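You operate a simulated robot arm through the tools that you are given. There is no shell and no other tool. Be economical: measure what you need, move in short steps, check, and stop when the job is done.

The job below is to be done with a simulated two-armed robot. You get a single attempt, and the scene is never put back.

TASK
Reset the blue gland: its cable's yellow band belongs at the seal.
Fine: slacken its lever, draw the cable to the band, tighten fully, prove it by a tug.
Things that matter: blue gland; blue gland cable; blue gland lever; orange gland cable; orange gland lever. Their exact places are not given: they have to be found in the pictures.

Only the result counts: the job must be done as asked and must still hold three seconds after the hand-in. Knocking over, shifting, dropping, spilling or breaking anything else fails it. Lids that push on must go on centred and level and be pressed home; caps that screw on are set level and turned clockwise until they are tight.

THE ROBOT
Two 7-joint arms with fingered hands on one trunk, on a base that drives. Base frame: it is fixed to the floor where the robot stands at the start and does not move with it; the origin is under the middle of the robot, x ahead of it, y to its left, z up. Readings come in cm, degrees, newtons and seconds.
The left shoulder is at the start at [7, 17.2, 130.2], the right one opposite. Places, roughly: blue gland [80, 0, 90]; blue gland cable [80, -20, 90]; blue gland lever [80, 0, 90]; orange gland cable [100, -20, 100]; orange gland lever [90, 0, 100]. Payload 5 kg a hand.
The TCP of each hand is the grasp point between the finger pads, 4.3 cm short of the fingertips. In the tool frame z runs along the fingers and y along their closing line. Largest opening 14.4 cm; the body of the gripper starts 5 cm behind the TCP. The gripper is a hand of 5 fingers: y runs from the thumb to the fingers, the wrist lies at [-2.1, -12.4, -22.1] in the tool frame, and closing takes about 1.5 s.
Orientation is that of the tool frame in the base frame, as [roll, pitch, yaw] about the fixed x, y, z axes, in that order (R = Rz(yaw) Ry(pitch) Rx(roll)). With the fingers straight down and the wrist toward the robot, the tool's x, y and z point along [0, 1, 0], [1, 0, 0] and [0, 0, -1] of the base frame.

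THE INTERFACE
- The arms move only by the tool apply_moves. It takes "left_rows", "right_rows" or both (then of equal length, played together; a hand with none holds still); each is one flat list of numbers, 7 for each row, row after row: the shift along the tool's x, y, z in cm, then the turn, a rotation vector about the tool's x, y, z in degrees, then the finger opening in cm, from 0 to 14.4. In form: [dx, dy, dz, rx, ry, rz, hand, dx, dy, dz, rx, ry, rz, hand, ...]. A call has 1 to 20 rows; each row shifts and turns the commanded pose from where the row before left it, along the tool's axes as they then stand. Each row takes 0.2 s and may step no farther than 5 cm and 8.6 degrees from the row before; otherwise, or with a gripper value out of range, the whole call is refused. A pose out of reach is approached as far as the arm can. The call stops where the force on the tool passes 50 N (or 10 N more than at its start, if that is more) or the arm is blocked; 0.2 s more then pass. The fingers move at their own pace (about 4.5 cm/s each) and stop on an object; they squeeze with about 25 N. The grip force told is the motor's: it shows also when the fingers shut on nothing. Time passes only in rows, and 0.2 s behind the last, so rows that do not move let the fingers close. The reply holds the time, the measured pose of the TCP, the force on the tool along the base axes, the opening and the grip force, in the units named above and with some noise, with the torque about the TCP (base axes, N m) and any sound that the robot's microphone picked up.
- Cameras (640 x 400 px; columns grow to the right, rows downward): "scene" is now at [13.97, 0.16, 154.21]; the picture's right is [0.04, -1.00, -0.00], its down [-0.51, -0.02, -0.86] and it looks along [0.86, 0.03, -0.51] (base axes); focal length 287 px, centre (320, 200). "left" rides on the left gripper at [-8.6, -10.8, -16.8] in its tool frame; the picture's right is [-0.80, -0.28, 0.53], its down [0.54, -0.73, 0.42] and it looks along [0.27, 0.63, 0.73] (tool axes); focal length 275 px, centre (320, 200). "right" rides on the right gripper at [8.6, -10.8, -16.8] in its tool frame; the picture's right is [-0.80, 0.28, -0.53], its down [-0.54, -0.73, 0.42] and it looks along [-0.27, 0.63, 0.73] (tool axes); focal length 275 px, centre (320, 200).
- camera(camera): a new picture of that camera. It takes no simulated time.
- raise_lower(by): slides the trunk up (or, below 0, down) by that many cm; the arms and the scene camera ride with it, the base frame stays. It gives what a move gives, with no picture.
- steer(legs): drives the robot by 1 to 6 legs, each [ahead, left, turn to the left] in cm, cm and degrees, along the robot's own axes; the way and the turn of a leg run together, so that a leg with both is an arc; at most 150 cm and 180 degrees a leg. The arms and the cameras ride along, it lands a little off, and it stops where it bumps. It gives what a move gives.
- grasp_type(shape, hand): the hand has 5 fingers and takes this shape, open, in about a second: jaw (thumb against the fingers, like two jaws); tri (thumb and two fingers); tip (a fingertip pinch); poke (one finger out to press); point (the index stretched); flat (the hand flat); cup (the hand cupped); fist (a fist). The gripper value then closes the fingers along that shape, each until it touches; the sizes above hold for jaw. It gives what a move gives, with no picture.
- head_to(pan, tilt): turns the head with the scene camera to pan (to the left, within 86 degrees either way) and tilt (down, from -29 to 69), counted from straight ahead of the robot. It gives what a move gives.
- measure_at(camera, pixels): for up to 12 pixels [column, row] of the newest picture of that camera ("zoom" is the newest enlarged one), the place [x, y, z] in the base frame of the surface seen there, good to about 0.2 cm. It takes no simulated time.
- enlarge(camera, box): a new picture of the part [left, top, right, bottom] of that camera's present view, enlarged. It takes no simulated time.
- finish_job(): hands the job in; it is judged then, once.

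Work in short steps. Measure before you move; look again where a grasp or a placing could have gone wrong, and mend it. You have 80 turns and 70 pictures in all, those below and enlarged ones among them. Open the grippers and draw the arms clear of the work before you hand the job in, unless the task says otherwise; then end with one line.

The tools are called after ">>>" as a command line: name --argument value ..., lists and objects as JSON in quotes. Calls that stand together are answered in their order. apply_moves: Moves the arms, as the interface text tells. Its arguments: {"type":"object","properties":{"left_rows":{"type":"array"},"right_rows":{"type":"array"}},"required":[]} The other tools are called the same way: raise_lower (by) slides the trunk up or down; grasp_type (shape, hand) gives the hand a shape; steer (legs) drives the base; head_to (pan, tilt) turns the head that bears the scene camera; camera (camera) takes a picture; measure_at (camera, pixels) gives the place of the surface under pixels of a picture; enlarge (camera, box) takes an enlarged picture of a part of a camera's view; finish_job () hands the job in.

At the start:

```text
time_s: 0.0
left_position: [80.5, 21.29, 115.94]
left_ee_rot: [-180.0, 0.0, 90.1]
left_ft_force: [0.5, 0.4, 0.2]
left_wrist_torque: [-0.01, 0.01, 0.01]
left_width: 14.35
left_finger_force: 0.0
left_shape: jaw
right_position: [75.1, -35.91, 121.09]
right_ee_rot: [179.9, 0.0, 90.1]
right_ft_force: [-0.6, 1.4, 0.0]
right_wrist_torque: [0.01, -0.02, -0.03]
right_width: 14.36
right_finger_force: 0.1
right_shape: jaw
trunk travel left (down, up): [-40.0, 54.0]
robot x, y, heading: [0.18, -0.18, -0.1]
head pan, tilt: [2.3, 30.6]
```

scene: 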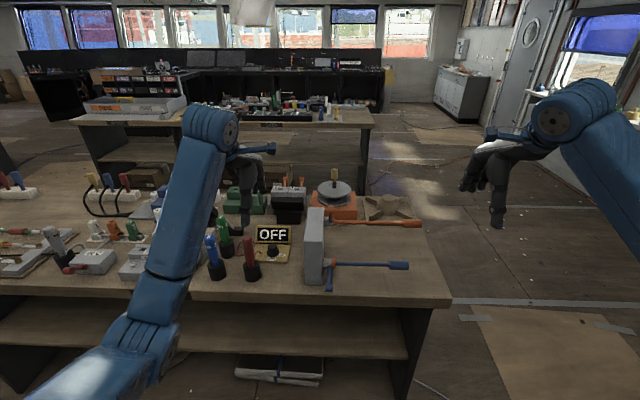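
right: 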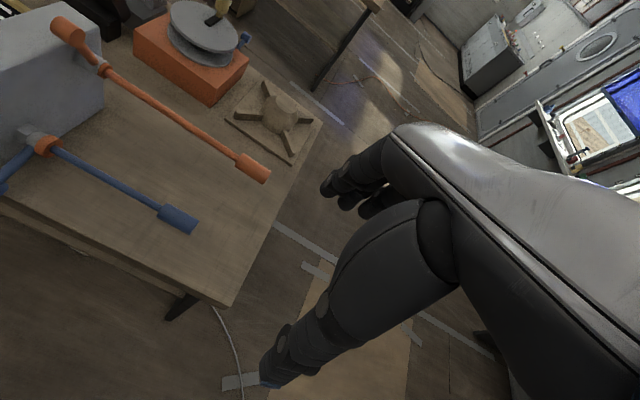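
left: 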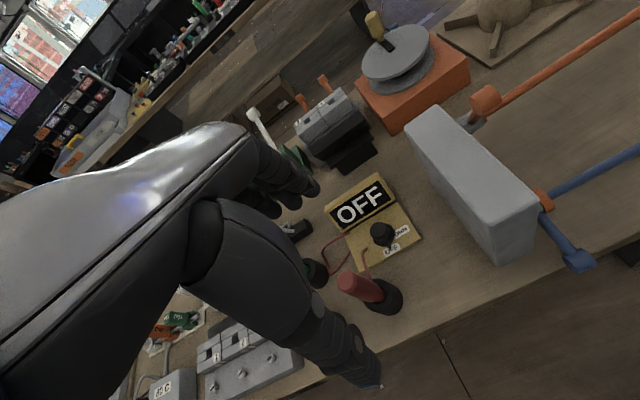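

The scene shows a grey box around (315,245) with orange and blue cables and levers; I enlarge it to see the details.

>>> enlarge --camera "scene" --box '[290, 195, 430, 300]'

>>> enlarge --camera "right" --box '[0, 0, 300, 250]'

>>> enlarge --camera "left" --box '[400, 60, 640, 280]'

```text
3.81 times, centred on (360, 248) of scene
```

zoom: 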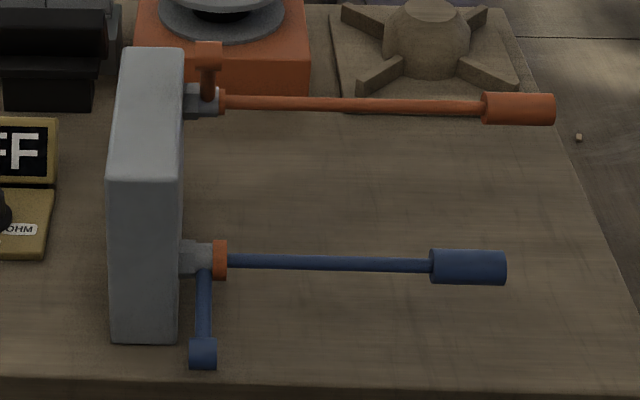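

```text
1.60 times, centred on (150, 125) of right
```

zoom: 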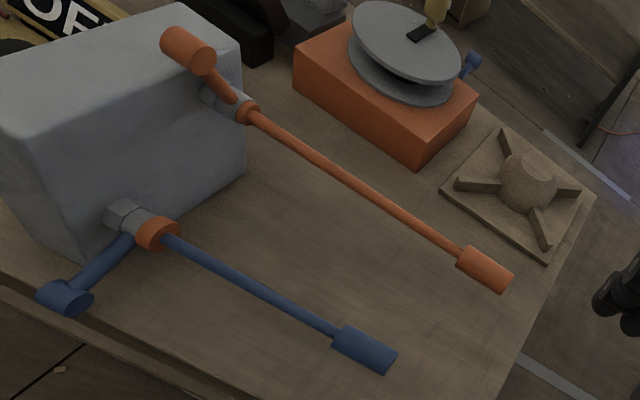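

```text
1.82 times, centred on (520, 170) of left
```

zoom: 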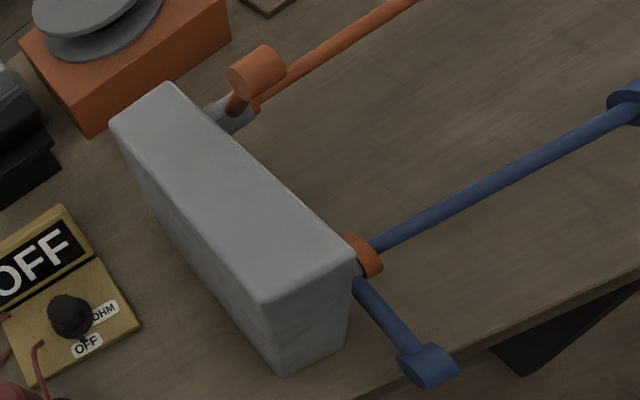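

The blue lever points toward the robot and the orange one points up. No yellow band shows, so it is probably inside the box. I measure the key points in a fresh enlarged view.

>>> enlarge --camera "scene" --box '[290, 195, 430, 300]'

>>> measure_at --camera "zoom" --pixels '[[203, 345], [203, 300], [203, 360], [195, 258], [220, 260], [240, 261], [330, 263], [425, 265], [468, 265], [503, 267], [150, 260], [150, 100]]'

>>> measure_at --camera "right" --pixels '[[42, 146], [32, 138], [10, 165], [60, 155], [110, 185], [178, 218], [68, 26], [90, 52], [103, 70], [150, 97], [252, 168], [20, 130]]'

```text
3.81 times, centred on (360, 248) of scene
```

zoom: 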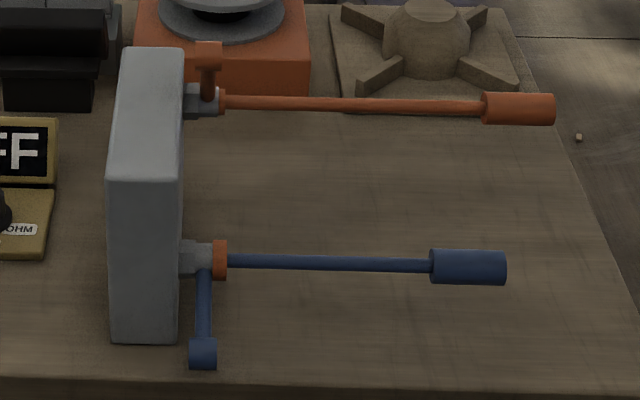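

```text
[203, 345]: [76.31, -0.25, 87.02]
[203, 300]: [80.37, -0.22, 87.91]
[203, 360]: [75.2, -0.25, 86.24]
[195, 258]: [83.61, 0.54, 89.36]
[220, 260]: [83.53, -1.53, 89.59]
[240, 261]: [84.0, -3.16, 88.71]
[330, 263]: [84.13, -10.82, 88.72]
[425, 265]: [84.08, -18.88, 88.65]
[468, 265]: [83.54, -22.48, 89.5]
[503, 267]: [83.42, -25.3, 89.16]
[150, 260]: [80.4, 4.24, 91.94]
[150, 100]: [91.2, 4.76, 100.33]
```

```text
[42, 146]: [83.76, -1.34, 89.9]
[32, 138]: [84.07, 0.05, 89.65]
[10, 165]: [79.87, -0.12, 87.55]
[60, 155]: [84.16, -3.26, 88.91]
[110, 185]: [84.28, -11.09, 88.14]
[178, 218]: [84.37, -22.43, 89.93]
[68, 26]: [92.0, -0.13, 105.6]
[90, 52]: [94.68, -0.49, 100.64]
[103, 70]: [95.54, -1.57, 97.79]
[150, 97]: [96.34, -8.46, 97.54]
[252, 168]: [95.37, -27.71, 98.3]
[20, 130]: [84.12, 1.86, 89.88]
```

The blue gland axis runs along y at about x=84.3, z=88.3. The lever knob is at about (75.8, -0.3, 86), with its own axis also along y. I bring the left hand above the knob and turn it so it closes along y, with the thumb on the box side.

>>> apply_moves --left_rows '[-4.3, -1, 0, 0, 0, 0, 14.4, -4.3, -1, 0, 0, 0, 0, 14.4, -4.3, -1, 0, 0, 0, 0, 14.4, -4.3, -1, 0, 0, 0, 0, 14.4, -4.3, -1, 0, 0, 0, 0, 14.4, 0, 0, 0, 0, 0, 8.2, 14.4, 0, 0, 0, 0, 0, 8.2, 14.4, 0, 0, 0, 0, 0, 8.2, 14.4, 0, 0, 0, 0, 0, 8.2, 14.4, 0, 0, 0, 0, 0, 8.2, 14.4, 0, 0, 0, 0, 0, 8.2, 14.4, 0, 0, 0, 0, 0, 8.2, 14.4, 0, 0, 0, 0, 0, 8.2, 14.4, 0, 0, 0, 0, 0, 8.2, 14.4, 0, 0, 0, 0, 0, 8.2, 14.4, 0, 0, 0, 0, 0, 8, 14.4, 0, 0, 0, 0, 0, 0, 14.4]'

>>> camera --camera "left"

>>> camera --camera "scene"

```text
time_s: 3.6
left_position: [75.46, -0.23, 116.05]
left_ee_rot: [179.9, 0.0, -0.1]
left_ft_force: [-0.4, 0.5, 0.0]
left_wrist_torque: [0.03, 0.03, 0.02]
left_width: 14.36
left_finger_force: 0.1
left_shape: jaw
right_position: [75.07, -35.83, 121.08]
right_ee_rot: [-180.0, 0.1, 90.1]
right_ft_force: [0.5, 0.0, -0.1]
right_wrist_torque: [0.0, -0.02, 0.02]
right_width: 14.37
right_finger_force: 0.1
right_shape: jaw
trunk travel left (down, up): [-40.0, 54.0]
robot x, y, heading: [0.03, 0.19, 0.1]
head pan, tilt: [2.3, 30.6]
```

```text
62 pictures are left
```

left: 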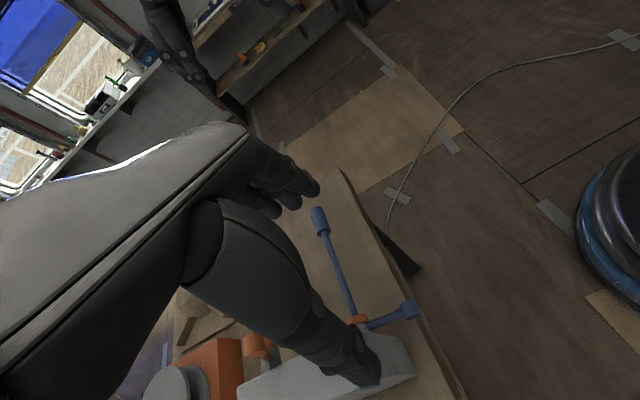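

```text
61 pictures are left
```

scene: 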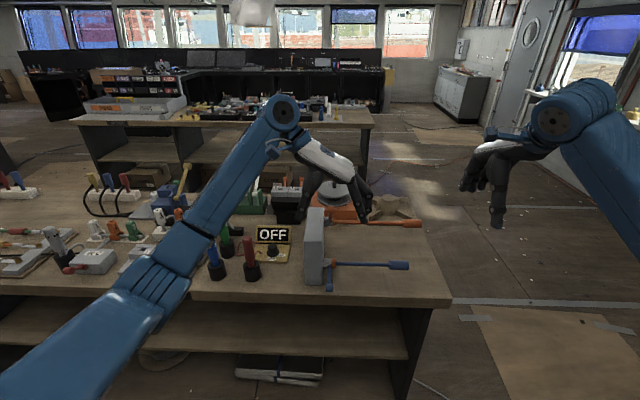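

The thumb is on the box side, as planned. I enlarge the lever region at left (330-440, 280-390) and measure the knob ends, box face and table edge.

>>> enlarge --camera "left" --box '[300, 280, 460, 380]'

>>> enlarge --camera "right" --box '[0, 80, 160, 200]'

```text
4.00 times, centred on (380, 330) of left
```

zoom: 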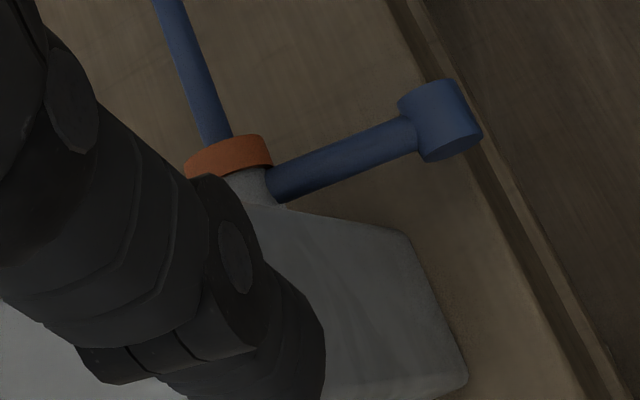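

```text
3.33 times, centred on (80, 140) of right
```

zoom: 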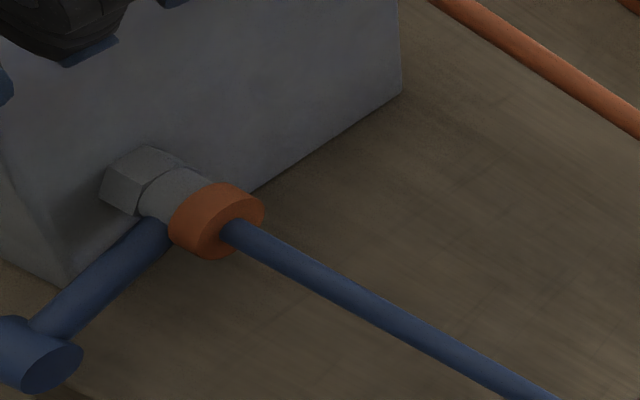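

I now measure the box face, lever knob, stem and seal in this newest (right) zoom.

>>> measure_at --camera "zoom" --pixels '[[50, 368], [15, 345], [8, 322], [60, 310], [110, 265], [80, 225], [15, 215], [200, 245], [235, 238], [260, 205], [140, 165], [330, 290]]'

>>> measure_at --camera "left" --pixels '[[408, 305], [415, 314], [404, 308], [395, 317], [375, 322], [395, 345], [410, 355], [417, 375], [407, 380], [435, 335], [425, 310], [398, 285]]'

```text
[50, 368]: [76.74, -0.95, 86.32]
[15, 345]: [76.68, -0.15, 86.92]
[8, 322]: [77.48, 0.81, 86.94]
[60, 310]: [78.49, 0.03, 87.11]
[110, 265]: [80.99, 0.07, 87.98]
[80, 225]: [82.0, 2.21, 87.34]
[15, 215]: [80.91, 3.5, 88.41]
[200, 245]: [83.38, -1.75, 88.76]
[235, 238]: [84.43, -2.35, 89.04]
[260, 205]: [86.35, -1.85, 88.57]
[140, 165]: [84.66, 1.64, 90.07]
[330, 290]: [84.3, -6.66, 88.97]
```

```text
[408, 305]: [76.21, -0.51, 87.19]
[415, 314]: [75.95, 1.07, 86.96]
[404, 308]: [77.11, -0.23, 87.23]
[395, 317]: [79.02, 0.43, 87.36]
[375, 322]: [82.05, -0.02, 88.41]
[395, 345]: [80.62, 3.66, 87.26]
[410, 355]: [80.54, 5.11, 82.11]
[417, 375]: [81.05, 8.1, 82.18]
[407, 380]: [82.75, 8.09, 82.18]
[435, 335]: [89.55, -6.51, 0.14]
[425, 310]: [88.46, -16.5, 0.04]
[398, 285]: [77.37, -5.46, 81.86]
```

The table top measures about z=82.1. The knob is centred near (76.2, -0.05, 86) and the box face is at y≈2.3. I descend partway above the knob with the fingers narrowed to 8 cm, then look.

>>> apply_moves --left_rows '[0.2, 0, 4, 0, 0, 0, 8, 0.2, 0, 4, 0, 0, 0, 8, 0.2, 0, 4, 0, 0, 0, 8, 0.1, 0, 4, 0, 0, 0, 8, 0, 0, 4, 0, 0, 0, 8, 0, 0, 0, 0, 0, 0, 8]'

>>> camera --camera "left"

>>> enlarge --camera "scene" --box '[260, 180, 420, 300]'

>>> enlarge --camera "right" --box '[0, 0, 240, 200]'

```text
time_s: 5.0
left_position: [76.23, -0.29, 95.85]
left_ee_rot: [-180.0, 0.0, -0.1]
left_ft_force: [-0.6, -0.3, 0.3]
left_wrist_torque: [-0.02, -0.03, -0.02]
left_width: 8.02
left_finger_force: 0.1
left_shape: jaw
right_position: [74.98, -35.92, 120.98]
right_ee_rot: [-180.0, 0.0, 90.0]
right_ft_force: [-0.8, 0.2, -0.1]
right_wrist_torque: [-0.01, -0.01, 0.0]
right_width: 14.35
right_finger_force: 0.1
right_shape: jaw
trunk travel left (down, up): [-40.0, 54.0]
robot x, y, heading: [0.1, 0.07, 0.0]
head pan, tilt: [2.3, 30.6]
```

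```text
58 pictures are left
```

left: 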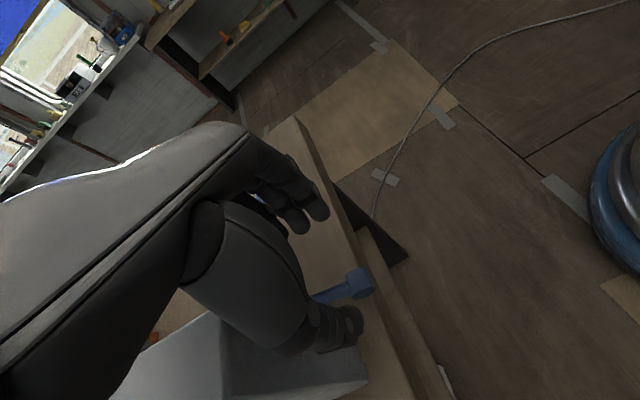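

```text
3.33 times, centred on (340, 240) of scene
```

zoom: 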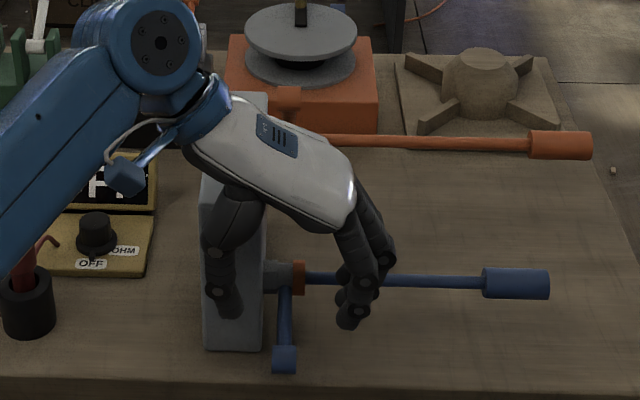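

```text
2.00 times, centred on (120, 100) of right
```

zoom: 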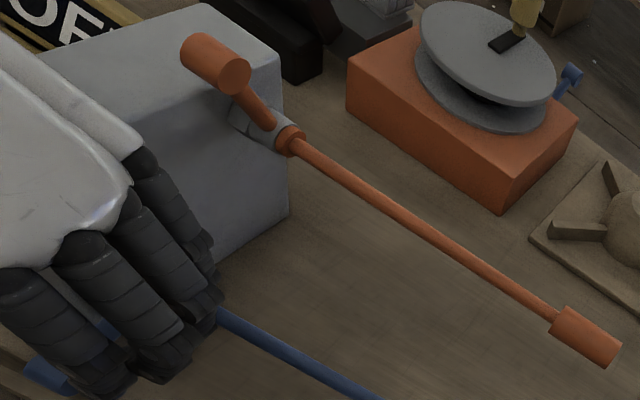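

Four fingers are spread along x, so I check how far they reach toward the cable (x≈84) using the right zoom pixels on each fingertip.

>>> measure_at --camera "zoom" --pixels '[[210, 300], [195, 250], [205, 325], [180, 350], [120, 380], [130, 350], [60, 375]]'

>>> measure_at --camera "left" --pixels '[[350, 325], [330, 330], [320, 208], [298, 222], [358, 283], [335, 292]]'

```text
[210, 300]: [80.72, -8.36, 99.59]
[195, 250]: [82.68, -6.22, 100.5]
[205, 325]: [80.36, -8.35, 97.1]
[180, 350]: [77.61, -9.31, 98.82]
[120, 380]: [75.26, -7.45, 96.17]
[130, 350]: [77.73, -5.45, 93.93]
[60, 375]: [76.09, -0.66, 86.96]
```

```text
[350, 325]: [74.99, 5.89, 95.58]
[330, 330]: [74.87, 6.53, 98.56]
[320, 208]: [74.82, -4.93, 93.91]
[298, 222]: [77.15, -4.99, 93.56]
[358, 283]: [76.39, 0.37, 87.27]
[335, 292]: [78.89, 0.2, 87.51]
```

The thumb is centred at x≈76 and the fingers reach x≈82.5. I shift 1 cm toward the robot and descend beside the knob to TCP z≈88.

>>> apply_moves --left_rows '[-1, 0, 0, 0, 0, 0, 8, 0, -0.3, 2.6, 0, 0, 0, 8, 0, 0, 2.6, 0, 0, 0, 8, 0, 0, 2.6, 0, 0, 0, 8, 0, 0, 0, 0, 0, 0, 8]'

>>> camera --camera "left"

>>> enlarge --camera "scene" --box '[260, 180, 420, 300]'

```text
time_s: 6.0
left_position: [75.52, -0.05, 90.57]
left_ee_rot: [179.2, -1.4, -0.2]
left_ft_force: [-10.7, -1.2, 18.4]
left_wrist_torque: [0.58, -2.11, 0.15]
left_width: 8.04
left_finger_force: 0.1
left_shape: jaw
right_position: [74.97, -35.81, 121.14]
right_ee_rot: [-180.0, -0.1, 90.2]
right_ft_force: [0.6, 0.9, -0.3]
right_wrist_torque: [-0.06, 0.04, 0.02]
right_width: 14.4
right_finger_force: 0.0
right_shape: jaw
trunk travel left (down, up): [-40.0, 54.0]
robot x, y, heading: [-0.12, -0.17, -0.0]
head pan, tilt: [2.3, 30.6]
stopped in row 4 (left hand): the force on the tool passed its limit (the readings are from after the stop); the commanded pose is now the measured one
```

```text
55 pictures are left
```

left: 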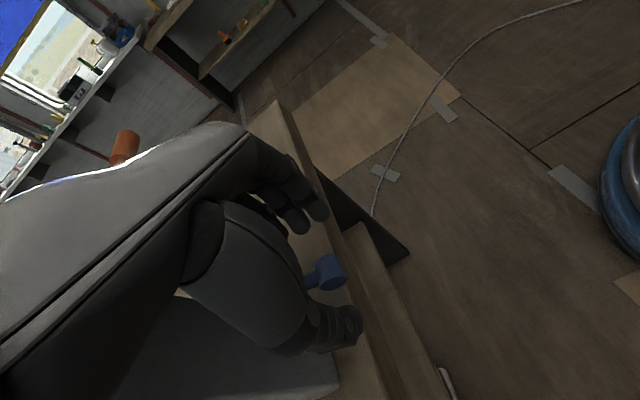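

```text
3.33 times, centred on (340, 240) of scene
```

zoom: 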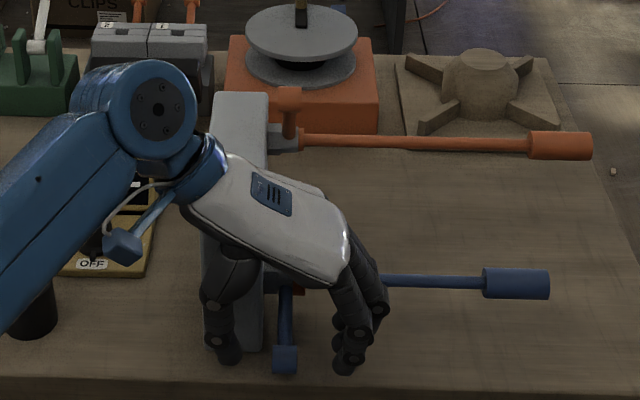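

The hand was stopped with force -x/+z, which fits the palm touching the box's top front edge. I back up, lean the hand 35° so the palm sits toward the robot, and line up along the lever.

>>> apply_moves --left_rows '[0, 0, -2, 0, 0, 0, 8, 0, 0, -2, 0, 0, 0, 8, 0, 0, 0, 0, 7, 0, 8, 0, 0, 0, 0, 7, 0, 8, 0, 0, 0, 0, 7, 0, 8, 0, 0, 0, 0, 7, 0, 8, 0, 0, 0, 0, 7, 0, 8, -2.2, 0, 1, 0, 0, 0, 8, -2.2, 0, 0.9, 0, 0, 0, 8, 0, 0, 0, 0, 0, 0, 8]'

>>> camera --camera "left"

>>> enlarge --camera "scene" --box '[260, 180, 420, 300]'

```text
time_s: 8.2
left_position: [73.23, 0.03, 90.09]
left_ee_rot: [179.3, -36.0, 0.5]
left_ft_force: [-0.3, 0.5, 0.7]
left_wrist_torque: [0.0, -0.03, -0.03]
left_width: 8.02
left_finger_force: 0.1
left_shape: jaw
right_position: [75.04, -35.97, 121.08]
right_ee_rot: [-179.8, 0.0, 90.1]
right_ft_force: [0.6, -0.4, 0.1]
right_wrist_torque: [0.0, -0.01, 0.0]
right_width: 14.38
right_finger_force: 0.1
right_shape: jaw
trunk travel left (down, up): [-40.0, 54.0]
robot x, y, heading: [0.11, 0.34, 0.3]
head pan, tilt: [2.3, 30.6]
```

```text
53 pictures are left
```

left: 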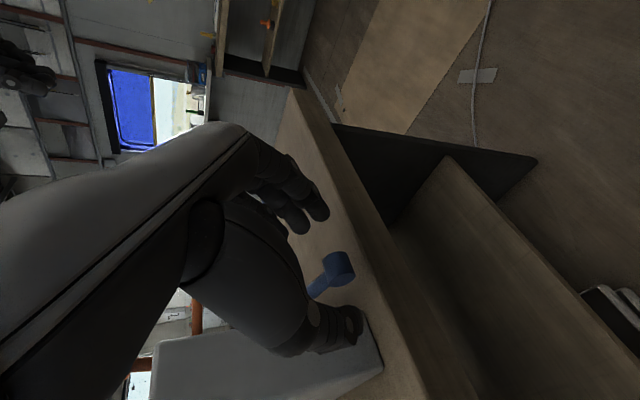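

```text
3.33 times, centred on (340, 240) of scene
```

zoom: 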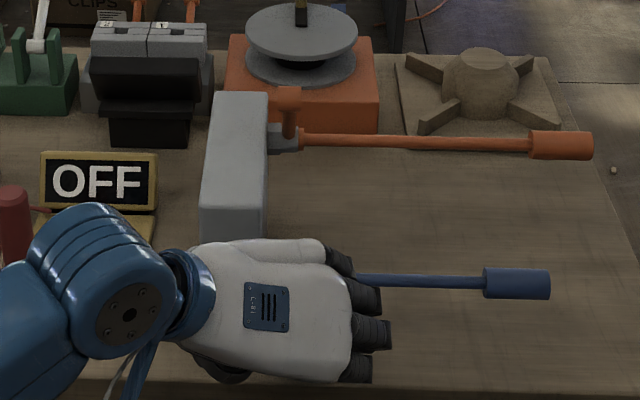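

Now the knob lies between the thumb and fingers. I advance along the fingers to bring it to the pads.

>>> apply_moves --left_rows '[0, 0, 1.2, 0, 0, 0, 8, 0, 0, 1.2, 0, 0, 0, 8, 0, 0, 1, 0, 0, 0, 8, 0, 0, 0, 0, 0, 0, 8]'

>>> enlarge --camera "left" --box '[220, 140, 420, 380]'

>>> enlarge --camera "right" --box '[0, 60, 200, 220]'

```text
time_s: 9.2
left_position: [75.35, -0.02, 87.36]
left_ee_rot: [179.3, -35.9, 0.2]
left_ft_force: [-0.4, 0.0, 0.3]
left_wrist_torque: [0.0, 0.01, 0.03]
left_width: 8.06
left_finger_force: 0.0
left_shape: jaw
right_position: [75.12, -35.83, 121.12]
right_ee_rot: [-179.9, 0.0, 90.1]
right_ft_force: [-0.1, 0.3, -0.5]
right_wrist_torque: [0.01, -0.01, 0.0]
right_width: 14.35
right_finger_force: 0.1
right_shape: jaw
trunk travel left (down, up): [-40.0, 54.0]
robot x, y, heading: [-0.22, 0.21, -0.1]
head pan, tilt: [2.3, 30.6]
```

```text
1.67 times, centred on (320, 260) of left
```

zoom: 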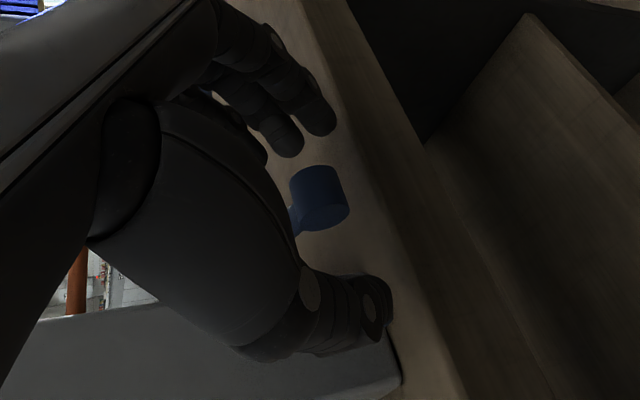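

```text
2.50 times, centred on (100, 140) of right
```

zoom: 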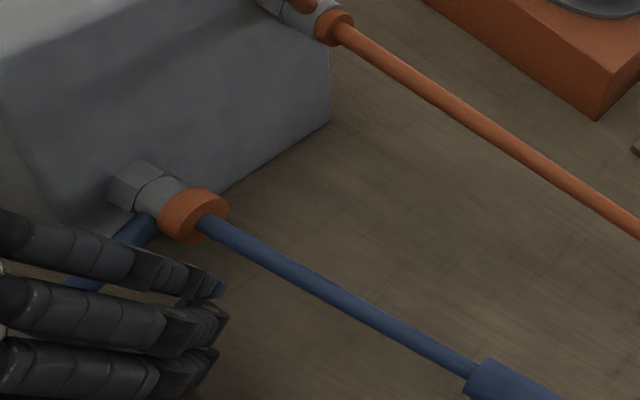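

The knob lies centred between thumb and fingers, so I close on it.

>>> apply_moves --left_rows '[0, 0, 0, 0, 0, 0, 4, 0, 0, 0, 0, 0, 0, 2, 0, 0, 0, 0, 0, 0, 0, 0, 0, 0, 0, 0, 0, 0, 0, 0, 0, 0, 0, 0, 0, 0, 0, 0, 0, 0, 0, 0, 0, 0, 0, 0, 0, 0, 0]'

>>> enlarge --camera "left" --box '[220, 140, 420, 380]'

>>> enlarge --camera "right" --box '[0, 60, 200, 220]'

```text
time_s: 10.8
left_position: [75.35, 0.13, 87.3]
left_ee_rot: [179.3, -36.0, 0.4]
left_ft_force: [1.0, 7.4, -0.2]
left_wrist_torque: [0.25, 0.04, 0.1]
left_width: 3.16
left_finger_force: 25.4
left_shape: jaw
right_position: [75.28, -35.89, 121.01]
right_ee_rot: [-179.9, 0.0, 90.0]
right_ft_force: [-0.8, -0.3, 1.0]
right_wrist_torque: [0.02, -0.02, -0.01]
right_width: 14.34
right_finger_force: 0.2
right_shape: jaw
trunk travel left (down, up): [-40.0, 54.0]
robot x, y, heading: [-0.14, -0.06, 0.1]
head pan, tilt: [2.3, 30.6]
```

```text
1.67 times, centred on (320, 260) of left
```

zoom: 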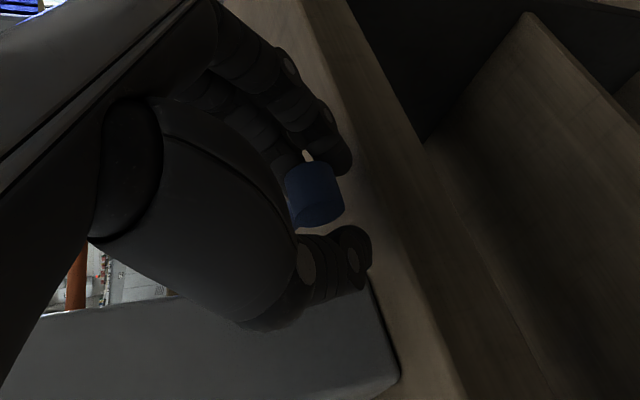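

```text
2.50 times, centred on (100, 140) of right
```

zoom: 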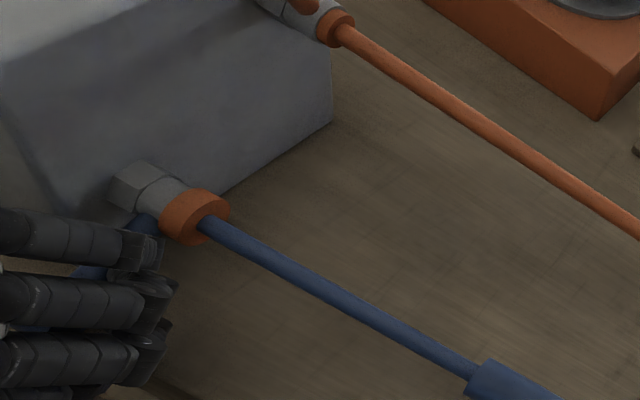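

The knob is gripped (width 3.2 cm, 25 N). I lift a small amount along the lever's arc to test the direction and resistance.

>>> apply_moves --left_rows '[0.27, 0, -0.5, 0, 0, 0, 0, 0.27, 0, -0.5, 0, 0, 0, 0, 0.27, 0, -0.5, 0, 0, 0, 0, 0.27, 0, -0.5, 0, 0, 0, 0, 0, 0, 0, 0, 0, 0, 0]'

>>> enlarge --camera "right" --box '[0, 60, 200, 220]'

>>> enlarge --camera "left" --box '[220, 140, 420, 380]'

```text
time_s: 12.0
left_position: [74.92, -0.16, 89.57]
left_ee_rot: [179.1, -35.9, 0.5]
left_ft_force: [-1.9, 2.4, -0.7]
left_wrist_torque: [-0.01, -0.02, 0.05]
left_width: 2.62
left_finger_force: 24.9
left_shape: jaw
right_position: [75.16, -35.86, 121.01]
right_ee_rot: [-179.8, -0.1, 90.0]
right_ft_force: [-0.8, -0.1, -0.5]
right_wrist_torque: [0.01, 0.01, 0.02]
right_width: 14.39
right_finger_force: 0.1
right_shape: jaw
trunk travel left (down, up): [-40.0, 54.0]
robot x, y, heading: [-0.29, -0.14, 0.1]
head pan, tilt: [2.3, 30.6]
```

```text
2.50 times, centred on (100, 140) of right
```

zoom: 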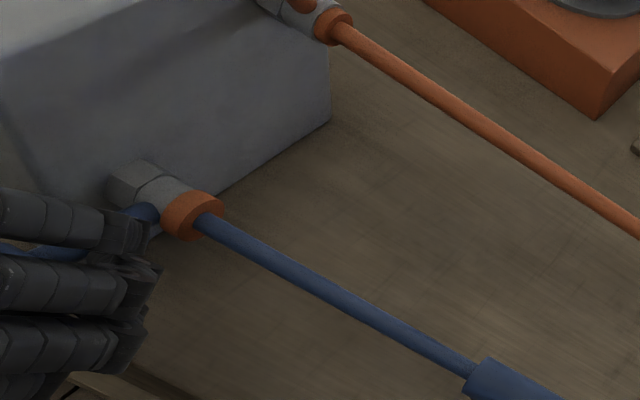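

```text
1.67 times, centred on (320, 260) of left
```

zoom: 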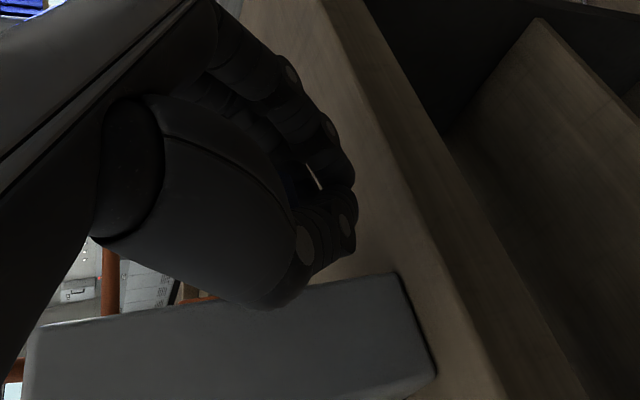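

The lever rose with almost no resistance. I continue along the arc to about 45° up.

>>> apply_moves --left_rows '[0.77, 0, -0.8, 0, 0, 0, 0, 0.77, 0, -0.8, 0, 0, 0, 0, 0.95, 0, -0.58, 0, 0, 0, 0, 0.95, 0, -0.58, 0, 0, 0, 0, 1.07, 0, -0.31, 0, 0, 0, 0, 1.07, 0, -0.31, 0, 0, 0, 0, 0, 0, 0, 0, 0, 0, 0]'

>>> enlarge --camera "right" --box '[0, 40, 200, 200]'

>>> enlarge --camera "left" --box '[220, 140, 420, 380]'

```text
time_s: 13.6
left_position: [77.58, 0.18, 95.36]
left_ee_rot: [179.3, -35.8, 0.5]
left_ft_force: [6.5, -0.9, -12.5]
left_wrist_torque: [0.19, 0.4, 0.1]
left_width: 2.54
left_finger_force: 24.9
left_shape: jaw
right_position: [75.29, -35.81, 120.82]
right_ee_rot: [-179.9, 0.1, 90.1]
right_ft_force: [0.4, -0.7, 0.8]
right_wrist_torque: [0.02, -0.05, 0.02]
right_width: 14.38
right_finger_force: 0.2
right_shape: jaw
trunk travel left (down, up): [-40.0, 54.0]
robot x, y, heading: [-0.17, 0.45, 0.0]
head pan, tilt: [2.3, 30.6]
```

```text
2.50 times, centred on (100, 120) of right
```

zoom: 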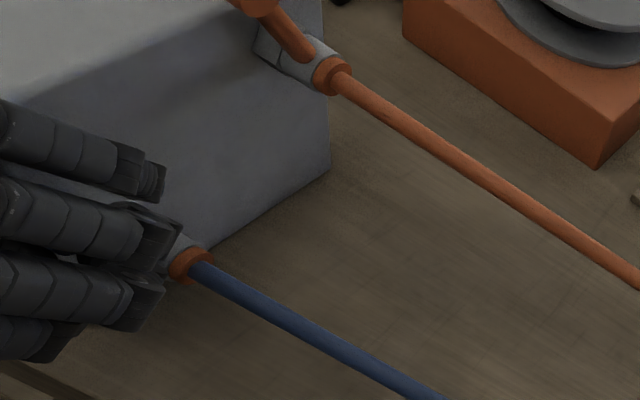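

```text
1.67 times, centred on (320, 260) of left
```

zoom: 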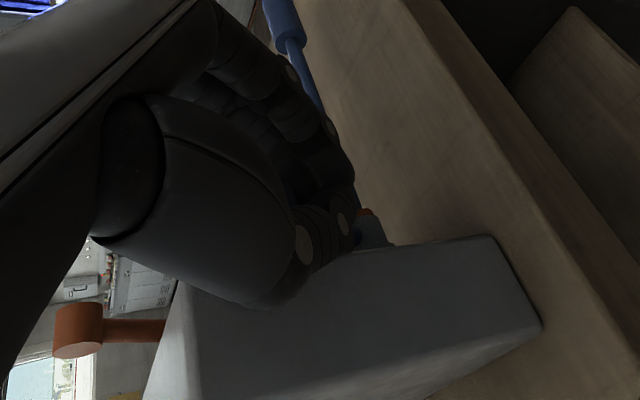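

The resistance is now mostly radial, so the lever is about 60° past where it started. Holding it there with the left hand, I bring the right hand above the blue cable's handle at about (84.2, -22.5, 88.3).

>>> apply_moves --right_rows '[4.5, 3, 0, 0, 0, 0, 14.4, 4.5, 3, 0, 0, 0, 0, 12, 4.4, 3, 0, 0, 0, 0, 8, 0, 0, 4.6, 0, 0, 0, 8, 0, 0, 4.6, 0, 0, 0, 8, 0, 0, 4.6, 0, 0, 0, 8, 0, 0, 4.6, 0, 0, 0, 8, 0, 0, 4.6, 0, 0, 0, 8, 0, 0, 3, 0, 0, 0, 8, 0, 0, 0, 0, 0, 0, 8]'

>>> camera --camera "right"

>>> camera --camera "scene"

```text
refused: row 1 steps farther than a row can; nothing moved
```

```text
43 pictures are left
```

right: 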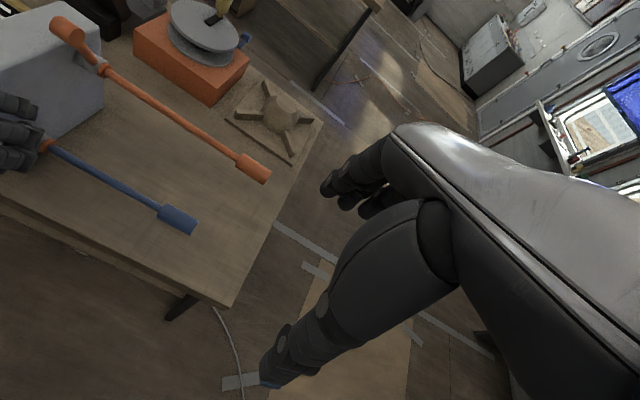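

```text
42 pictures are left
```

scene: 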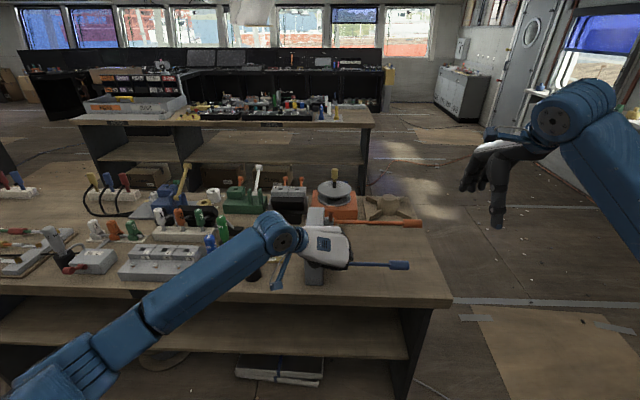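

The step was slightly too long, so I use shorter rows.

>>> apply_moves --right_rows '[3.4, 2.3, 0, 0, 0, 0, 12, 3.4, 2.3, 0, 0, 0, 0, 10, 3.4, 2.3, 0, 0, 0, 0, 8, 3.2, 2.2, 0, 0, 0, 0, 8, 0, 0, 4.6, 0, 0, 0, 8, 0, 0, 4.6, 0, 0, 0, 8, 0, 0, 4.6, 0, 0, 0, 8, 0, 0, 4.6, 0, 0, 0, 8, 0, 0, 4.6, 0, 0, 0, 8, 0, 0, 0, 0, 0, 0, 8]'

>>> camera --camera "right"

>>> enlarge --camera "scene" --box '[260, 180, 460, 300]'

```text
time_s: 15.8
left_position: [77.63, 0.03, 95.42]
left_ee_rot: [179.3, -35.9, 0.4]
left_ft_force: [6.4, -1.7, -10.5]
left_wrist_torque: [0.2, 0.31, 0.06]
left_width: 2.53
left_finger_force: 25.1
left_shape: jaw
right_position: [84.02, -22.58, 97.91]
right_ee_rot: [-179.9, 0.0, 90.0]
right_ft_force: [0.1, 0.1, -0.4]
right_wrist_torque: [-0.02, -0.02, -0.01]
right_width: 8.01
right_finger_force: 0.0
right_shape: jaw
trunk travel left (down, up): [-40.0, 54.0]
robot x, y, heading: [0.29, -0.1, -0.2]
head pan, tilt: [2.3, 30.6]
```

```text
41 pictures are left
```

right: 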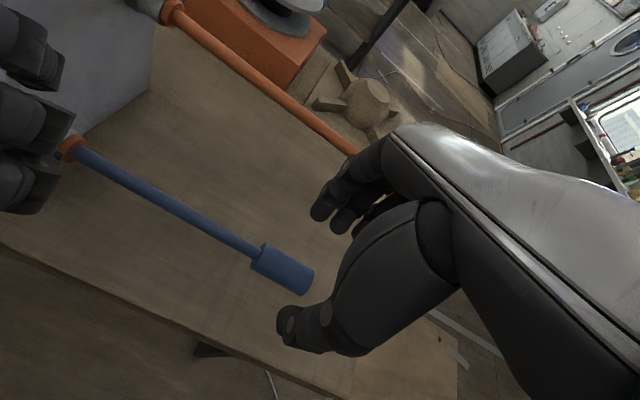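

```text
3.20 times, centred on (360, 240) of scene
```

zoom: 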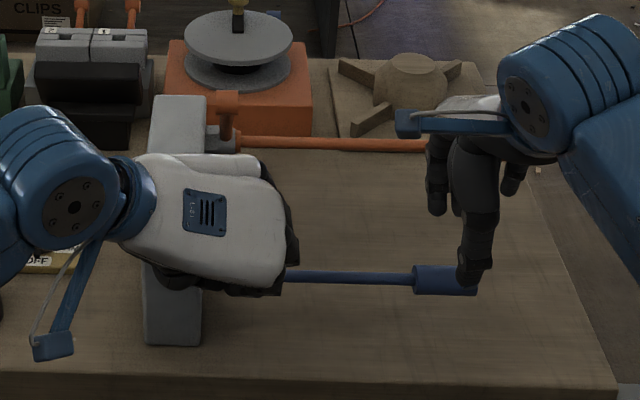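

The right hand is above the handle. I check the clearance of its finger side from the orange cable (x≈96, z≈98) and re-measure the blue handle.

>>> measure_at --camera "zoom" --pixels '[[436, 190], [438, 150], [470, 105], [512, 180], [470, 275], [420, 280], [425, 147], [350, 144]]'

>>> measure_at --camera "right" --pixels '[[285, 268], [257, 258], [310, 283], [350, 150], [372, 165], [320, 208], [200, 225], [75, 148]]'

```text
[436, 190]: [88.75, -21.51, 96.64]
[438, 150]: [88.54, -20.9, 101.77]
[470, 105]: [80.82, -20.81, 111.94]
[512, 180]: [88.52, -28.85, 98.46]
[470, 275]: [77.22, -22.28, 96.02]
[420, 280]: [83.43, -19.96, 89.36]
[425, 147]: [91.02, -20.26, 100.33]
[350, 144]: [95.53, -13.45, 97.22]
```

```text
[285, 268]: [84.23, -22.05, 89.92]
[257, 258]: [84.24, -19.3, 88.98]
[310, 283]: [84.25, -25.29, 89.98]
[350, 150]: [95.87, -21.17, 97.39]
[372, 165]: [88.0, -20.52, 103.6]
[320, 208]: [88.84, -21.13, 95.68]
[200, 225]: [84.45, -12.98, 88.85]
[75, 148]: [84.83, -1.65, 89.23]
```

There is enough clearance: the fingers reach x≈89-91 and the orange cable is at 95.5. I descend 9 cm and close on the blue handle.

>>> apply_moves --right_rows '[0, 0, 3, 0, 0, 0, 8, 0, 0.1, 3, 0, 0, 0, 8, 0, 0.1, 3, 0, 0, 0, 8, 0, 0, 0, 0, 0, 0, 4, 0, 0, 0, 0, 0, 0, 0, 0, 0, 0, 0, 0, 0, 0, 0, 0, 0, 0, 0, 0, 0, 0, 0, 0, 0, 0, 0, 0, 0, 0, 0, 0, 0, 0, 0]'

>>> camera --camera "right"

```text
time_s: 17.8
left_position: [77.56, 0.17, 95.41]
left_ee_rot: [179.3, -35.8, 0.5]
left_ft_force: [5.9, -1.0, -9.8]
left_wrist_torque: [0.19, 0.29, 0.07]
left_width: 2.57
left_finger_force: 25.4
left_shape: jaw
right_position: [84.44, -22.53, 88.59]
right_ee_rot: [-179.7, 0.0, 90.1]
right_ft_force: [-3.8, -1.1, -5.8]
right_wrist_torque: [0.0, -0.05, -0.03]
right_width: 0.41
right_finger_force: 24.9
right_shape: jaw
trunk travel left (down, up): [-40.0, 54.0]
robot x, y, heading: [-0.06, -0.05, -0.1]
head pan, tilt: [2.3, 30.6]
```

```text
39 pictures are left
```

right: 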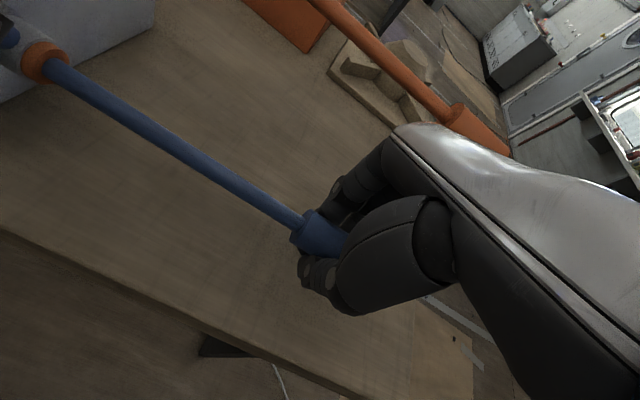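

The fingers appear wrapped around the handle (tips closed under it). I pull gently by 1 cm along -y and watch the force.

>>> apply_moves --right_rows '[-0.5, 0, 0, 0, 0, 0, 0, -0.5, 0, 0, 0, 0, 0, 0, 0, 0, 0, 0, 0, 0, 0]'

>>> camera --camera "right"

```text
time_s: 18.6
left_position: [77.66, 0.05, 95.41]
left_ee_rot: [179.3, -35.9, 0.5]
left_ft_force: [5.2, -0.8, -8.6]
left_wrist_torque: [0.15, 0.27, 0.05]
left_width: 2.57
left_finger_force: 25.2
left_shape: jaw
right_position: [84.51, -23.52, 88.62]
right_ee_rot: [-179.7, 0.0, 90.1]
right_ft_force: [-11.0, 0.4, -17.6]
right_wrist_torque: [-0.03, 0.06, 0.01]
right_width: 0.46
right_finger_force: 24.9
right_shape: jaw
trunk travel left (down, up): [-40.0, 54.0]
robot x, y, heading: [0.11, -0.04, -0.2]
head pan, tilt: [2.3, 30.6]
```

```text
38 pictures are left
```

right: 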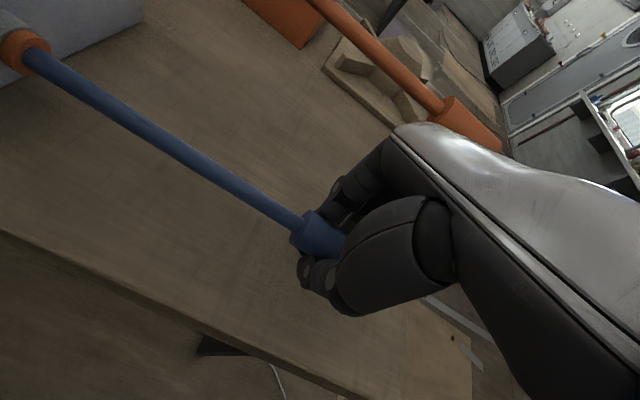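

The cable slides freely: the handle moved with the hand and the y force is near zero. I keep pulling 2 cm, easing the lateral load, and look for the yellow band.

>>> apply_moves --right_rows '[-0.5, -0.15, 0.2, 0, 0, 0, 0, -0.5, -0.1, 0.1, 0, 0, 0, 0, -0.5, 0, 0, 0, 0, 0, 0, -0.5, 0, 0, 0, 0, 0, 0, 0, 0, 0, 0, 0, 0, 0]'

>>> enlarge --camera "right" --box '[0, 0, 320, 240]'

```text
time_s: 19.8
left_position: [77.69, 0.19, 95.49]
left_ee_rot: [179.2, -35.8, 0.5]
left_ft_force: [4.5, -3.2, -9.0]
left_wrist_torque: [0.2, 0.28, 0.02]
left_width: 2.55
left_finger_force: 25.2
left_shape: jaw
right_position: [84.21, -25.52, 88.54]
right_ee_rot: [-179.9, -0.1, 89.9]
right_ft_force: [-0.3, 0.6, -3.9]
right_wrist_torque: [0.01, -0.07, -0.06]
right_width: 0.51
right_finger_force: 24.8
right_shape: jaw
trunk travel left (down, up): [-40.0, 54.0]
robot x, y, heading: [0.12, 0.07, -0.0]
head pan, tilt: [2.3, 30.6]
```

```text
1.67 times, centred on (160, 120) of right
```

zoom: 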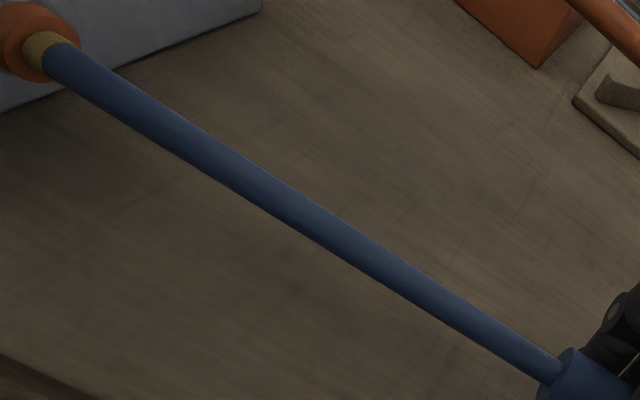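

The yellow band has emerged at the seal. I enlarge to measure its extent.

>>> enlarge --camera "right" --box '[0, 0, 80, 60]'

>>> measure_at --camera "zoom" --pixels '[[130, 235], [150, 200], [185, 225], [220, 245], [235, 255], [260, 270], [160, 215], [200, 250]]'

```text
6.67 times, centred on (40, 30) of right
```

zoom: 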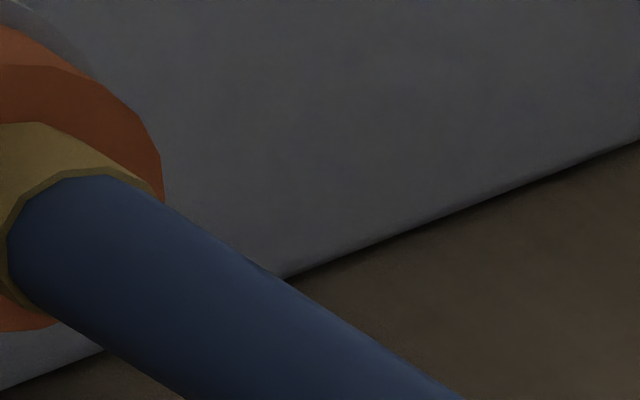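

```text
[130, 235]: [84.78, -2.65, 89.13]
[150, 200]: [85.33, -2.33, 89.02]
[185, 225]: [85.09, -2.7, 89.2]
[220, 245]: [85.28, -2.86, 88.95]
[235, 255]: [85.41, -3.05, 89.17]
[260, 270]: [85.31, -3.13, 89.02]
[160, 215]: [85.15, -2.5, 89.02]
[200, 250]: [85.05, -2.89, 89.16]
```

I measure the ring face and the band's front and back edges in the same zoom.

>>> measure_at --camera "zoom" --pixels '[[90, 110], [40, 85], [130, 150], [40, 130], [60, 150], [80, 168], [120, 172], [20, 160], [10, 190], [30, 200], [100, 185]]'

>>> enlarge --camera "scene" --box '[320, 245, 380, 285]'

```text
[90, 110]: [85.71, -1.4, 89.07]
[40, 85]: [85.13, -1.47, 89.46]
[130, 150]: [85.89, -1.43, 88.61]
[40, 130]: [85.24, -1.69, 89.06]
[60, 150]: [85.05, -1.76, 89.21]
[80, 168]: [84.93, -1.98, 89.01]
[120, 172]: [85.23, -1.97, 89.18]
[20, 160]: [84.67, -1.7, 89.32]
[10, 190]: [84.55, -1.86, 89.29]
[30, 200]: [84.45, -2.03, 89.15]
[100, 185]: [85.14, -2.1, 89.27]
```

```text
10.00 times, centred on (350, 265) of scene
```

zoom: 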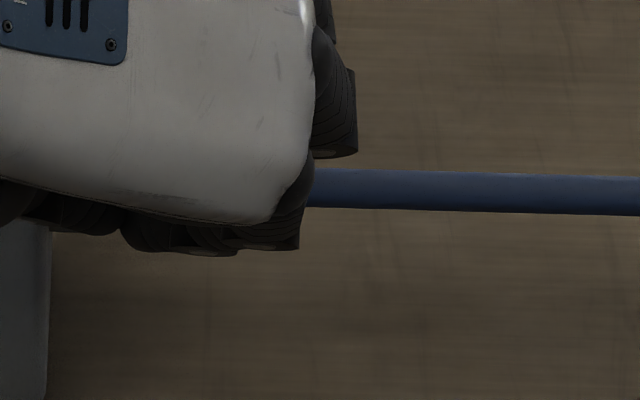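

About 0.5 cm of the band shows beyond the seal face (y≈-1.45). I pull 0.4 cm more to find the band's full width.

>>> apply_moves --right_rows '[-0.4, 0, 0, 0, 0, 0, 0, 0, 0, 0, 0, 0, 0, 0]'

>>> enlarge --camera "right" --box '[0, 0, 80, 60]'

```text
time_s: 20.4
left_position: [77.69, 0.21, 95.33]
left_ee_rot: [179.2, -35.8, 0.5]
left_ft_force: [6.5, -2.7, -9.3]
left_wrist_torque: [0.18, 0.28, 0.04]
left_width: 2.55
left_finger_force: 25.2
left_shape: jaw
right_position: [84.31, -25.9, 88.63]
right_ee_rot: [-180.0, 0.0, 90.1]
right_ft_force: [1.2, 0.0, -1.2]
right_wrist_torque: [0.03, -0.02, -0.05]
right_width: 0.51
right_finger_force: 24.2
right_shape: jaw
trunk travel left (down, up): [-40.0, 54.0]
robot x, y, heading: [-0.3, -0.22, 0.2]
head pan, tilt: [2.3, 30.6]
```

```text
6.67 times, centred on (40, 30) of right
```

zoom: 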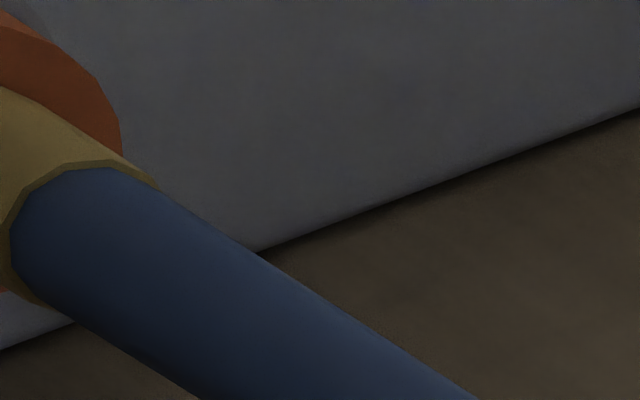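

No back edge is visible yet. I pull another 0.4 cm and look again.

>>> apply_moves --right_rows '[-0.4, 0, 0, 0, 0, 0, 0, 0, 0, 0, 0, 0, 0, 0]'

>>> enlarge --camera "right" --box '[0, 0, 80, 60]'

```text
time_s: 21.0
left_position: [77.73, 0.14, 95.52]
left_ee_rot: [179.3, -35.9, 0.4]
left_ft_force: [6.4, -2.4, -10.5]
left_wrist_torque: [0.22, 0.29, 0.0]
left_width: 2.57
left_finger_force: 24.7
left_shape: jaw
right_position: [84.25, -26.33, 88.45]
right_ee_rot: [-179.8, 0.0, 90.0]
right_ft_force: [0.2, 0.0, -1.9]
right_wrist_torque: [0.01, -0.08, -0.02]
right_width: 0.53
right_finger_force: 24.7
right_shape: jaw
trunk travel left (down, up): [-40.0, 54.0]
robot x, y, heading: [0.31, 0.11, 0.2]
head pan, tilt: [2.3, 30.6]
```

```text
6.67 times, centred on (40, 30) of right
```

zoom: 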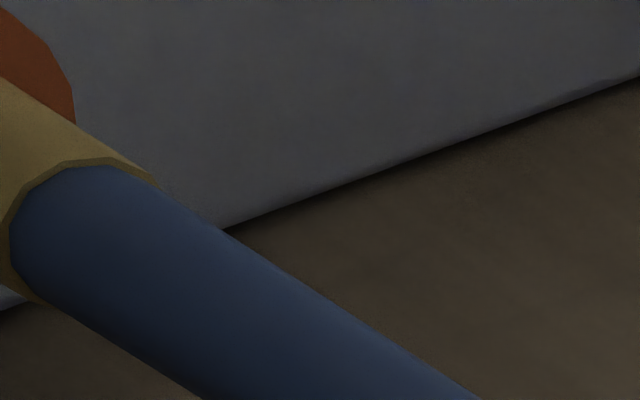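

About 1.3 cm of band shows and the back edge is still hidden, with the view running out of frame. I release the lever and back the left hand off along its fingers so the scene camera can see the seal and whether the lever stays.

>>> apply_moves --left_rows '[0, 0, 0, 0, 0, 0, 3, 0, 0, 0, 0, 0, 0, 6, 0, 0, 0, 0, 0, 0, 8, 0, 0, 0, 0, 0, 0, 8, 0, 0, -3, 0, 0, 0, 8, 0, 0, -4, 0, 0, 0, 8, -3, 0, -3, 0, 0, 0, 8, -4, 0, 0, 0, 0, 0, 8, 0, -4, 0, 0, 0, 0, 8, 0, -4, 0, 0, 0, 0, 8, 0, -4, 0, 0, 0, 0, 8, 0, 0, 0, 0, 0, 0, 8]'

>>> enlarge --camera "scene" --box '[290, 195, 430, 300]'

```text
time_s: 23.6
left_position: [66.24, 12.2, 99.43]
left_ee_rot: [179.2, -36.0, 0.4]
left_ft_force: [-0.4, -0.1, 0.5]
left_wrist_torque: [0.0, 0.01, -0.04]
left_width: 8.0
left_finger_force: 0.1
left_shape: jaw
right_position: [84.21, -26.3, 88.58]
right_ee_rot: [-179.9, -0.1, 90.1]
right_ft_force: [1.6, 0.9, -10.9]
right_wrist_torque: [0.02, -0.04, -0.01]
right_width: 0.51
right_finger_force: 25.1
right_shape: jaw
trunk travel left (down, up): [-40.0, 54.0]
robot x, y, heading: [0.14, -0.1, 0.2]
head pan, tilt: [2.3, 30.6]
```

```text
3.81 times, centred on (360, 248) of scene
```

zoom: 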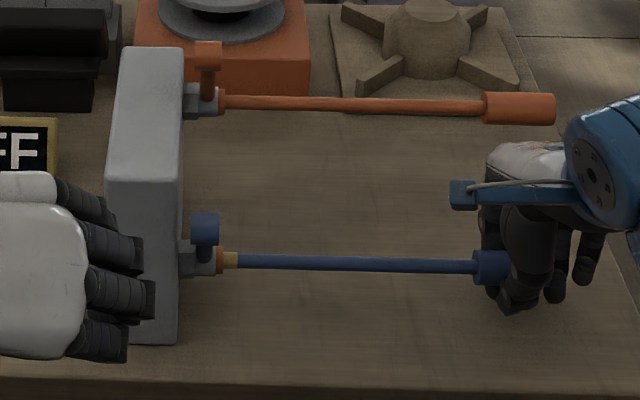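

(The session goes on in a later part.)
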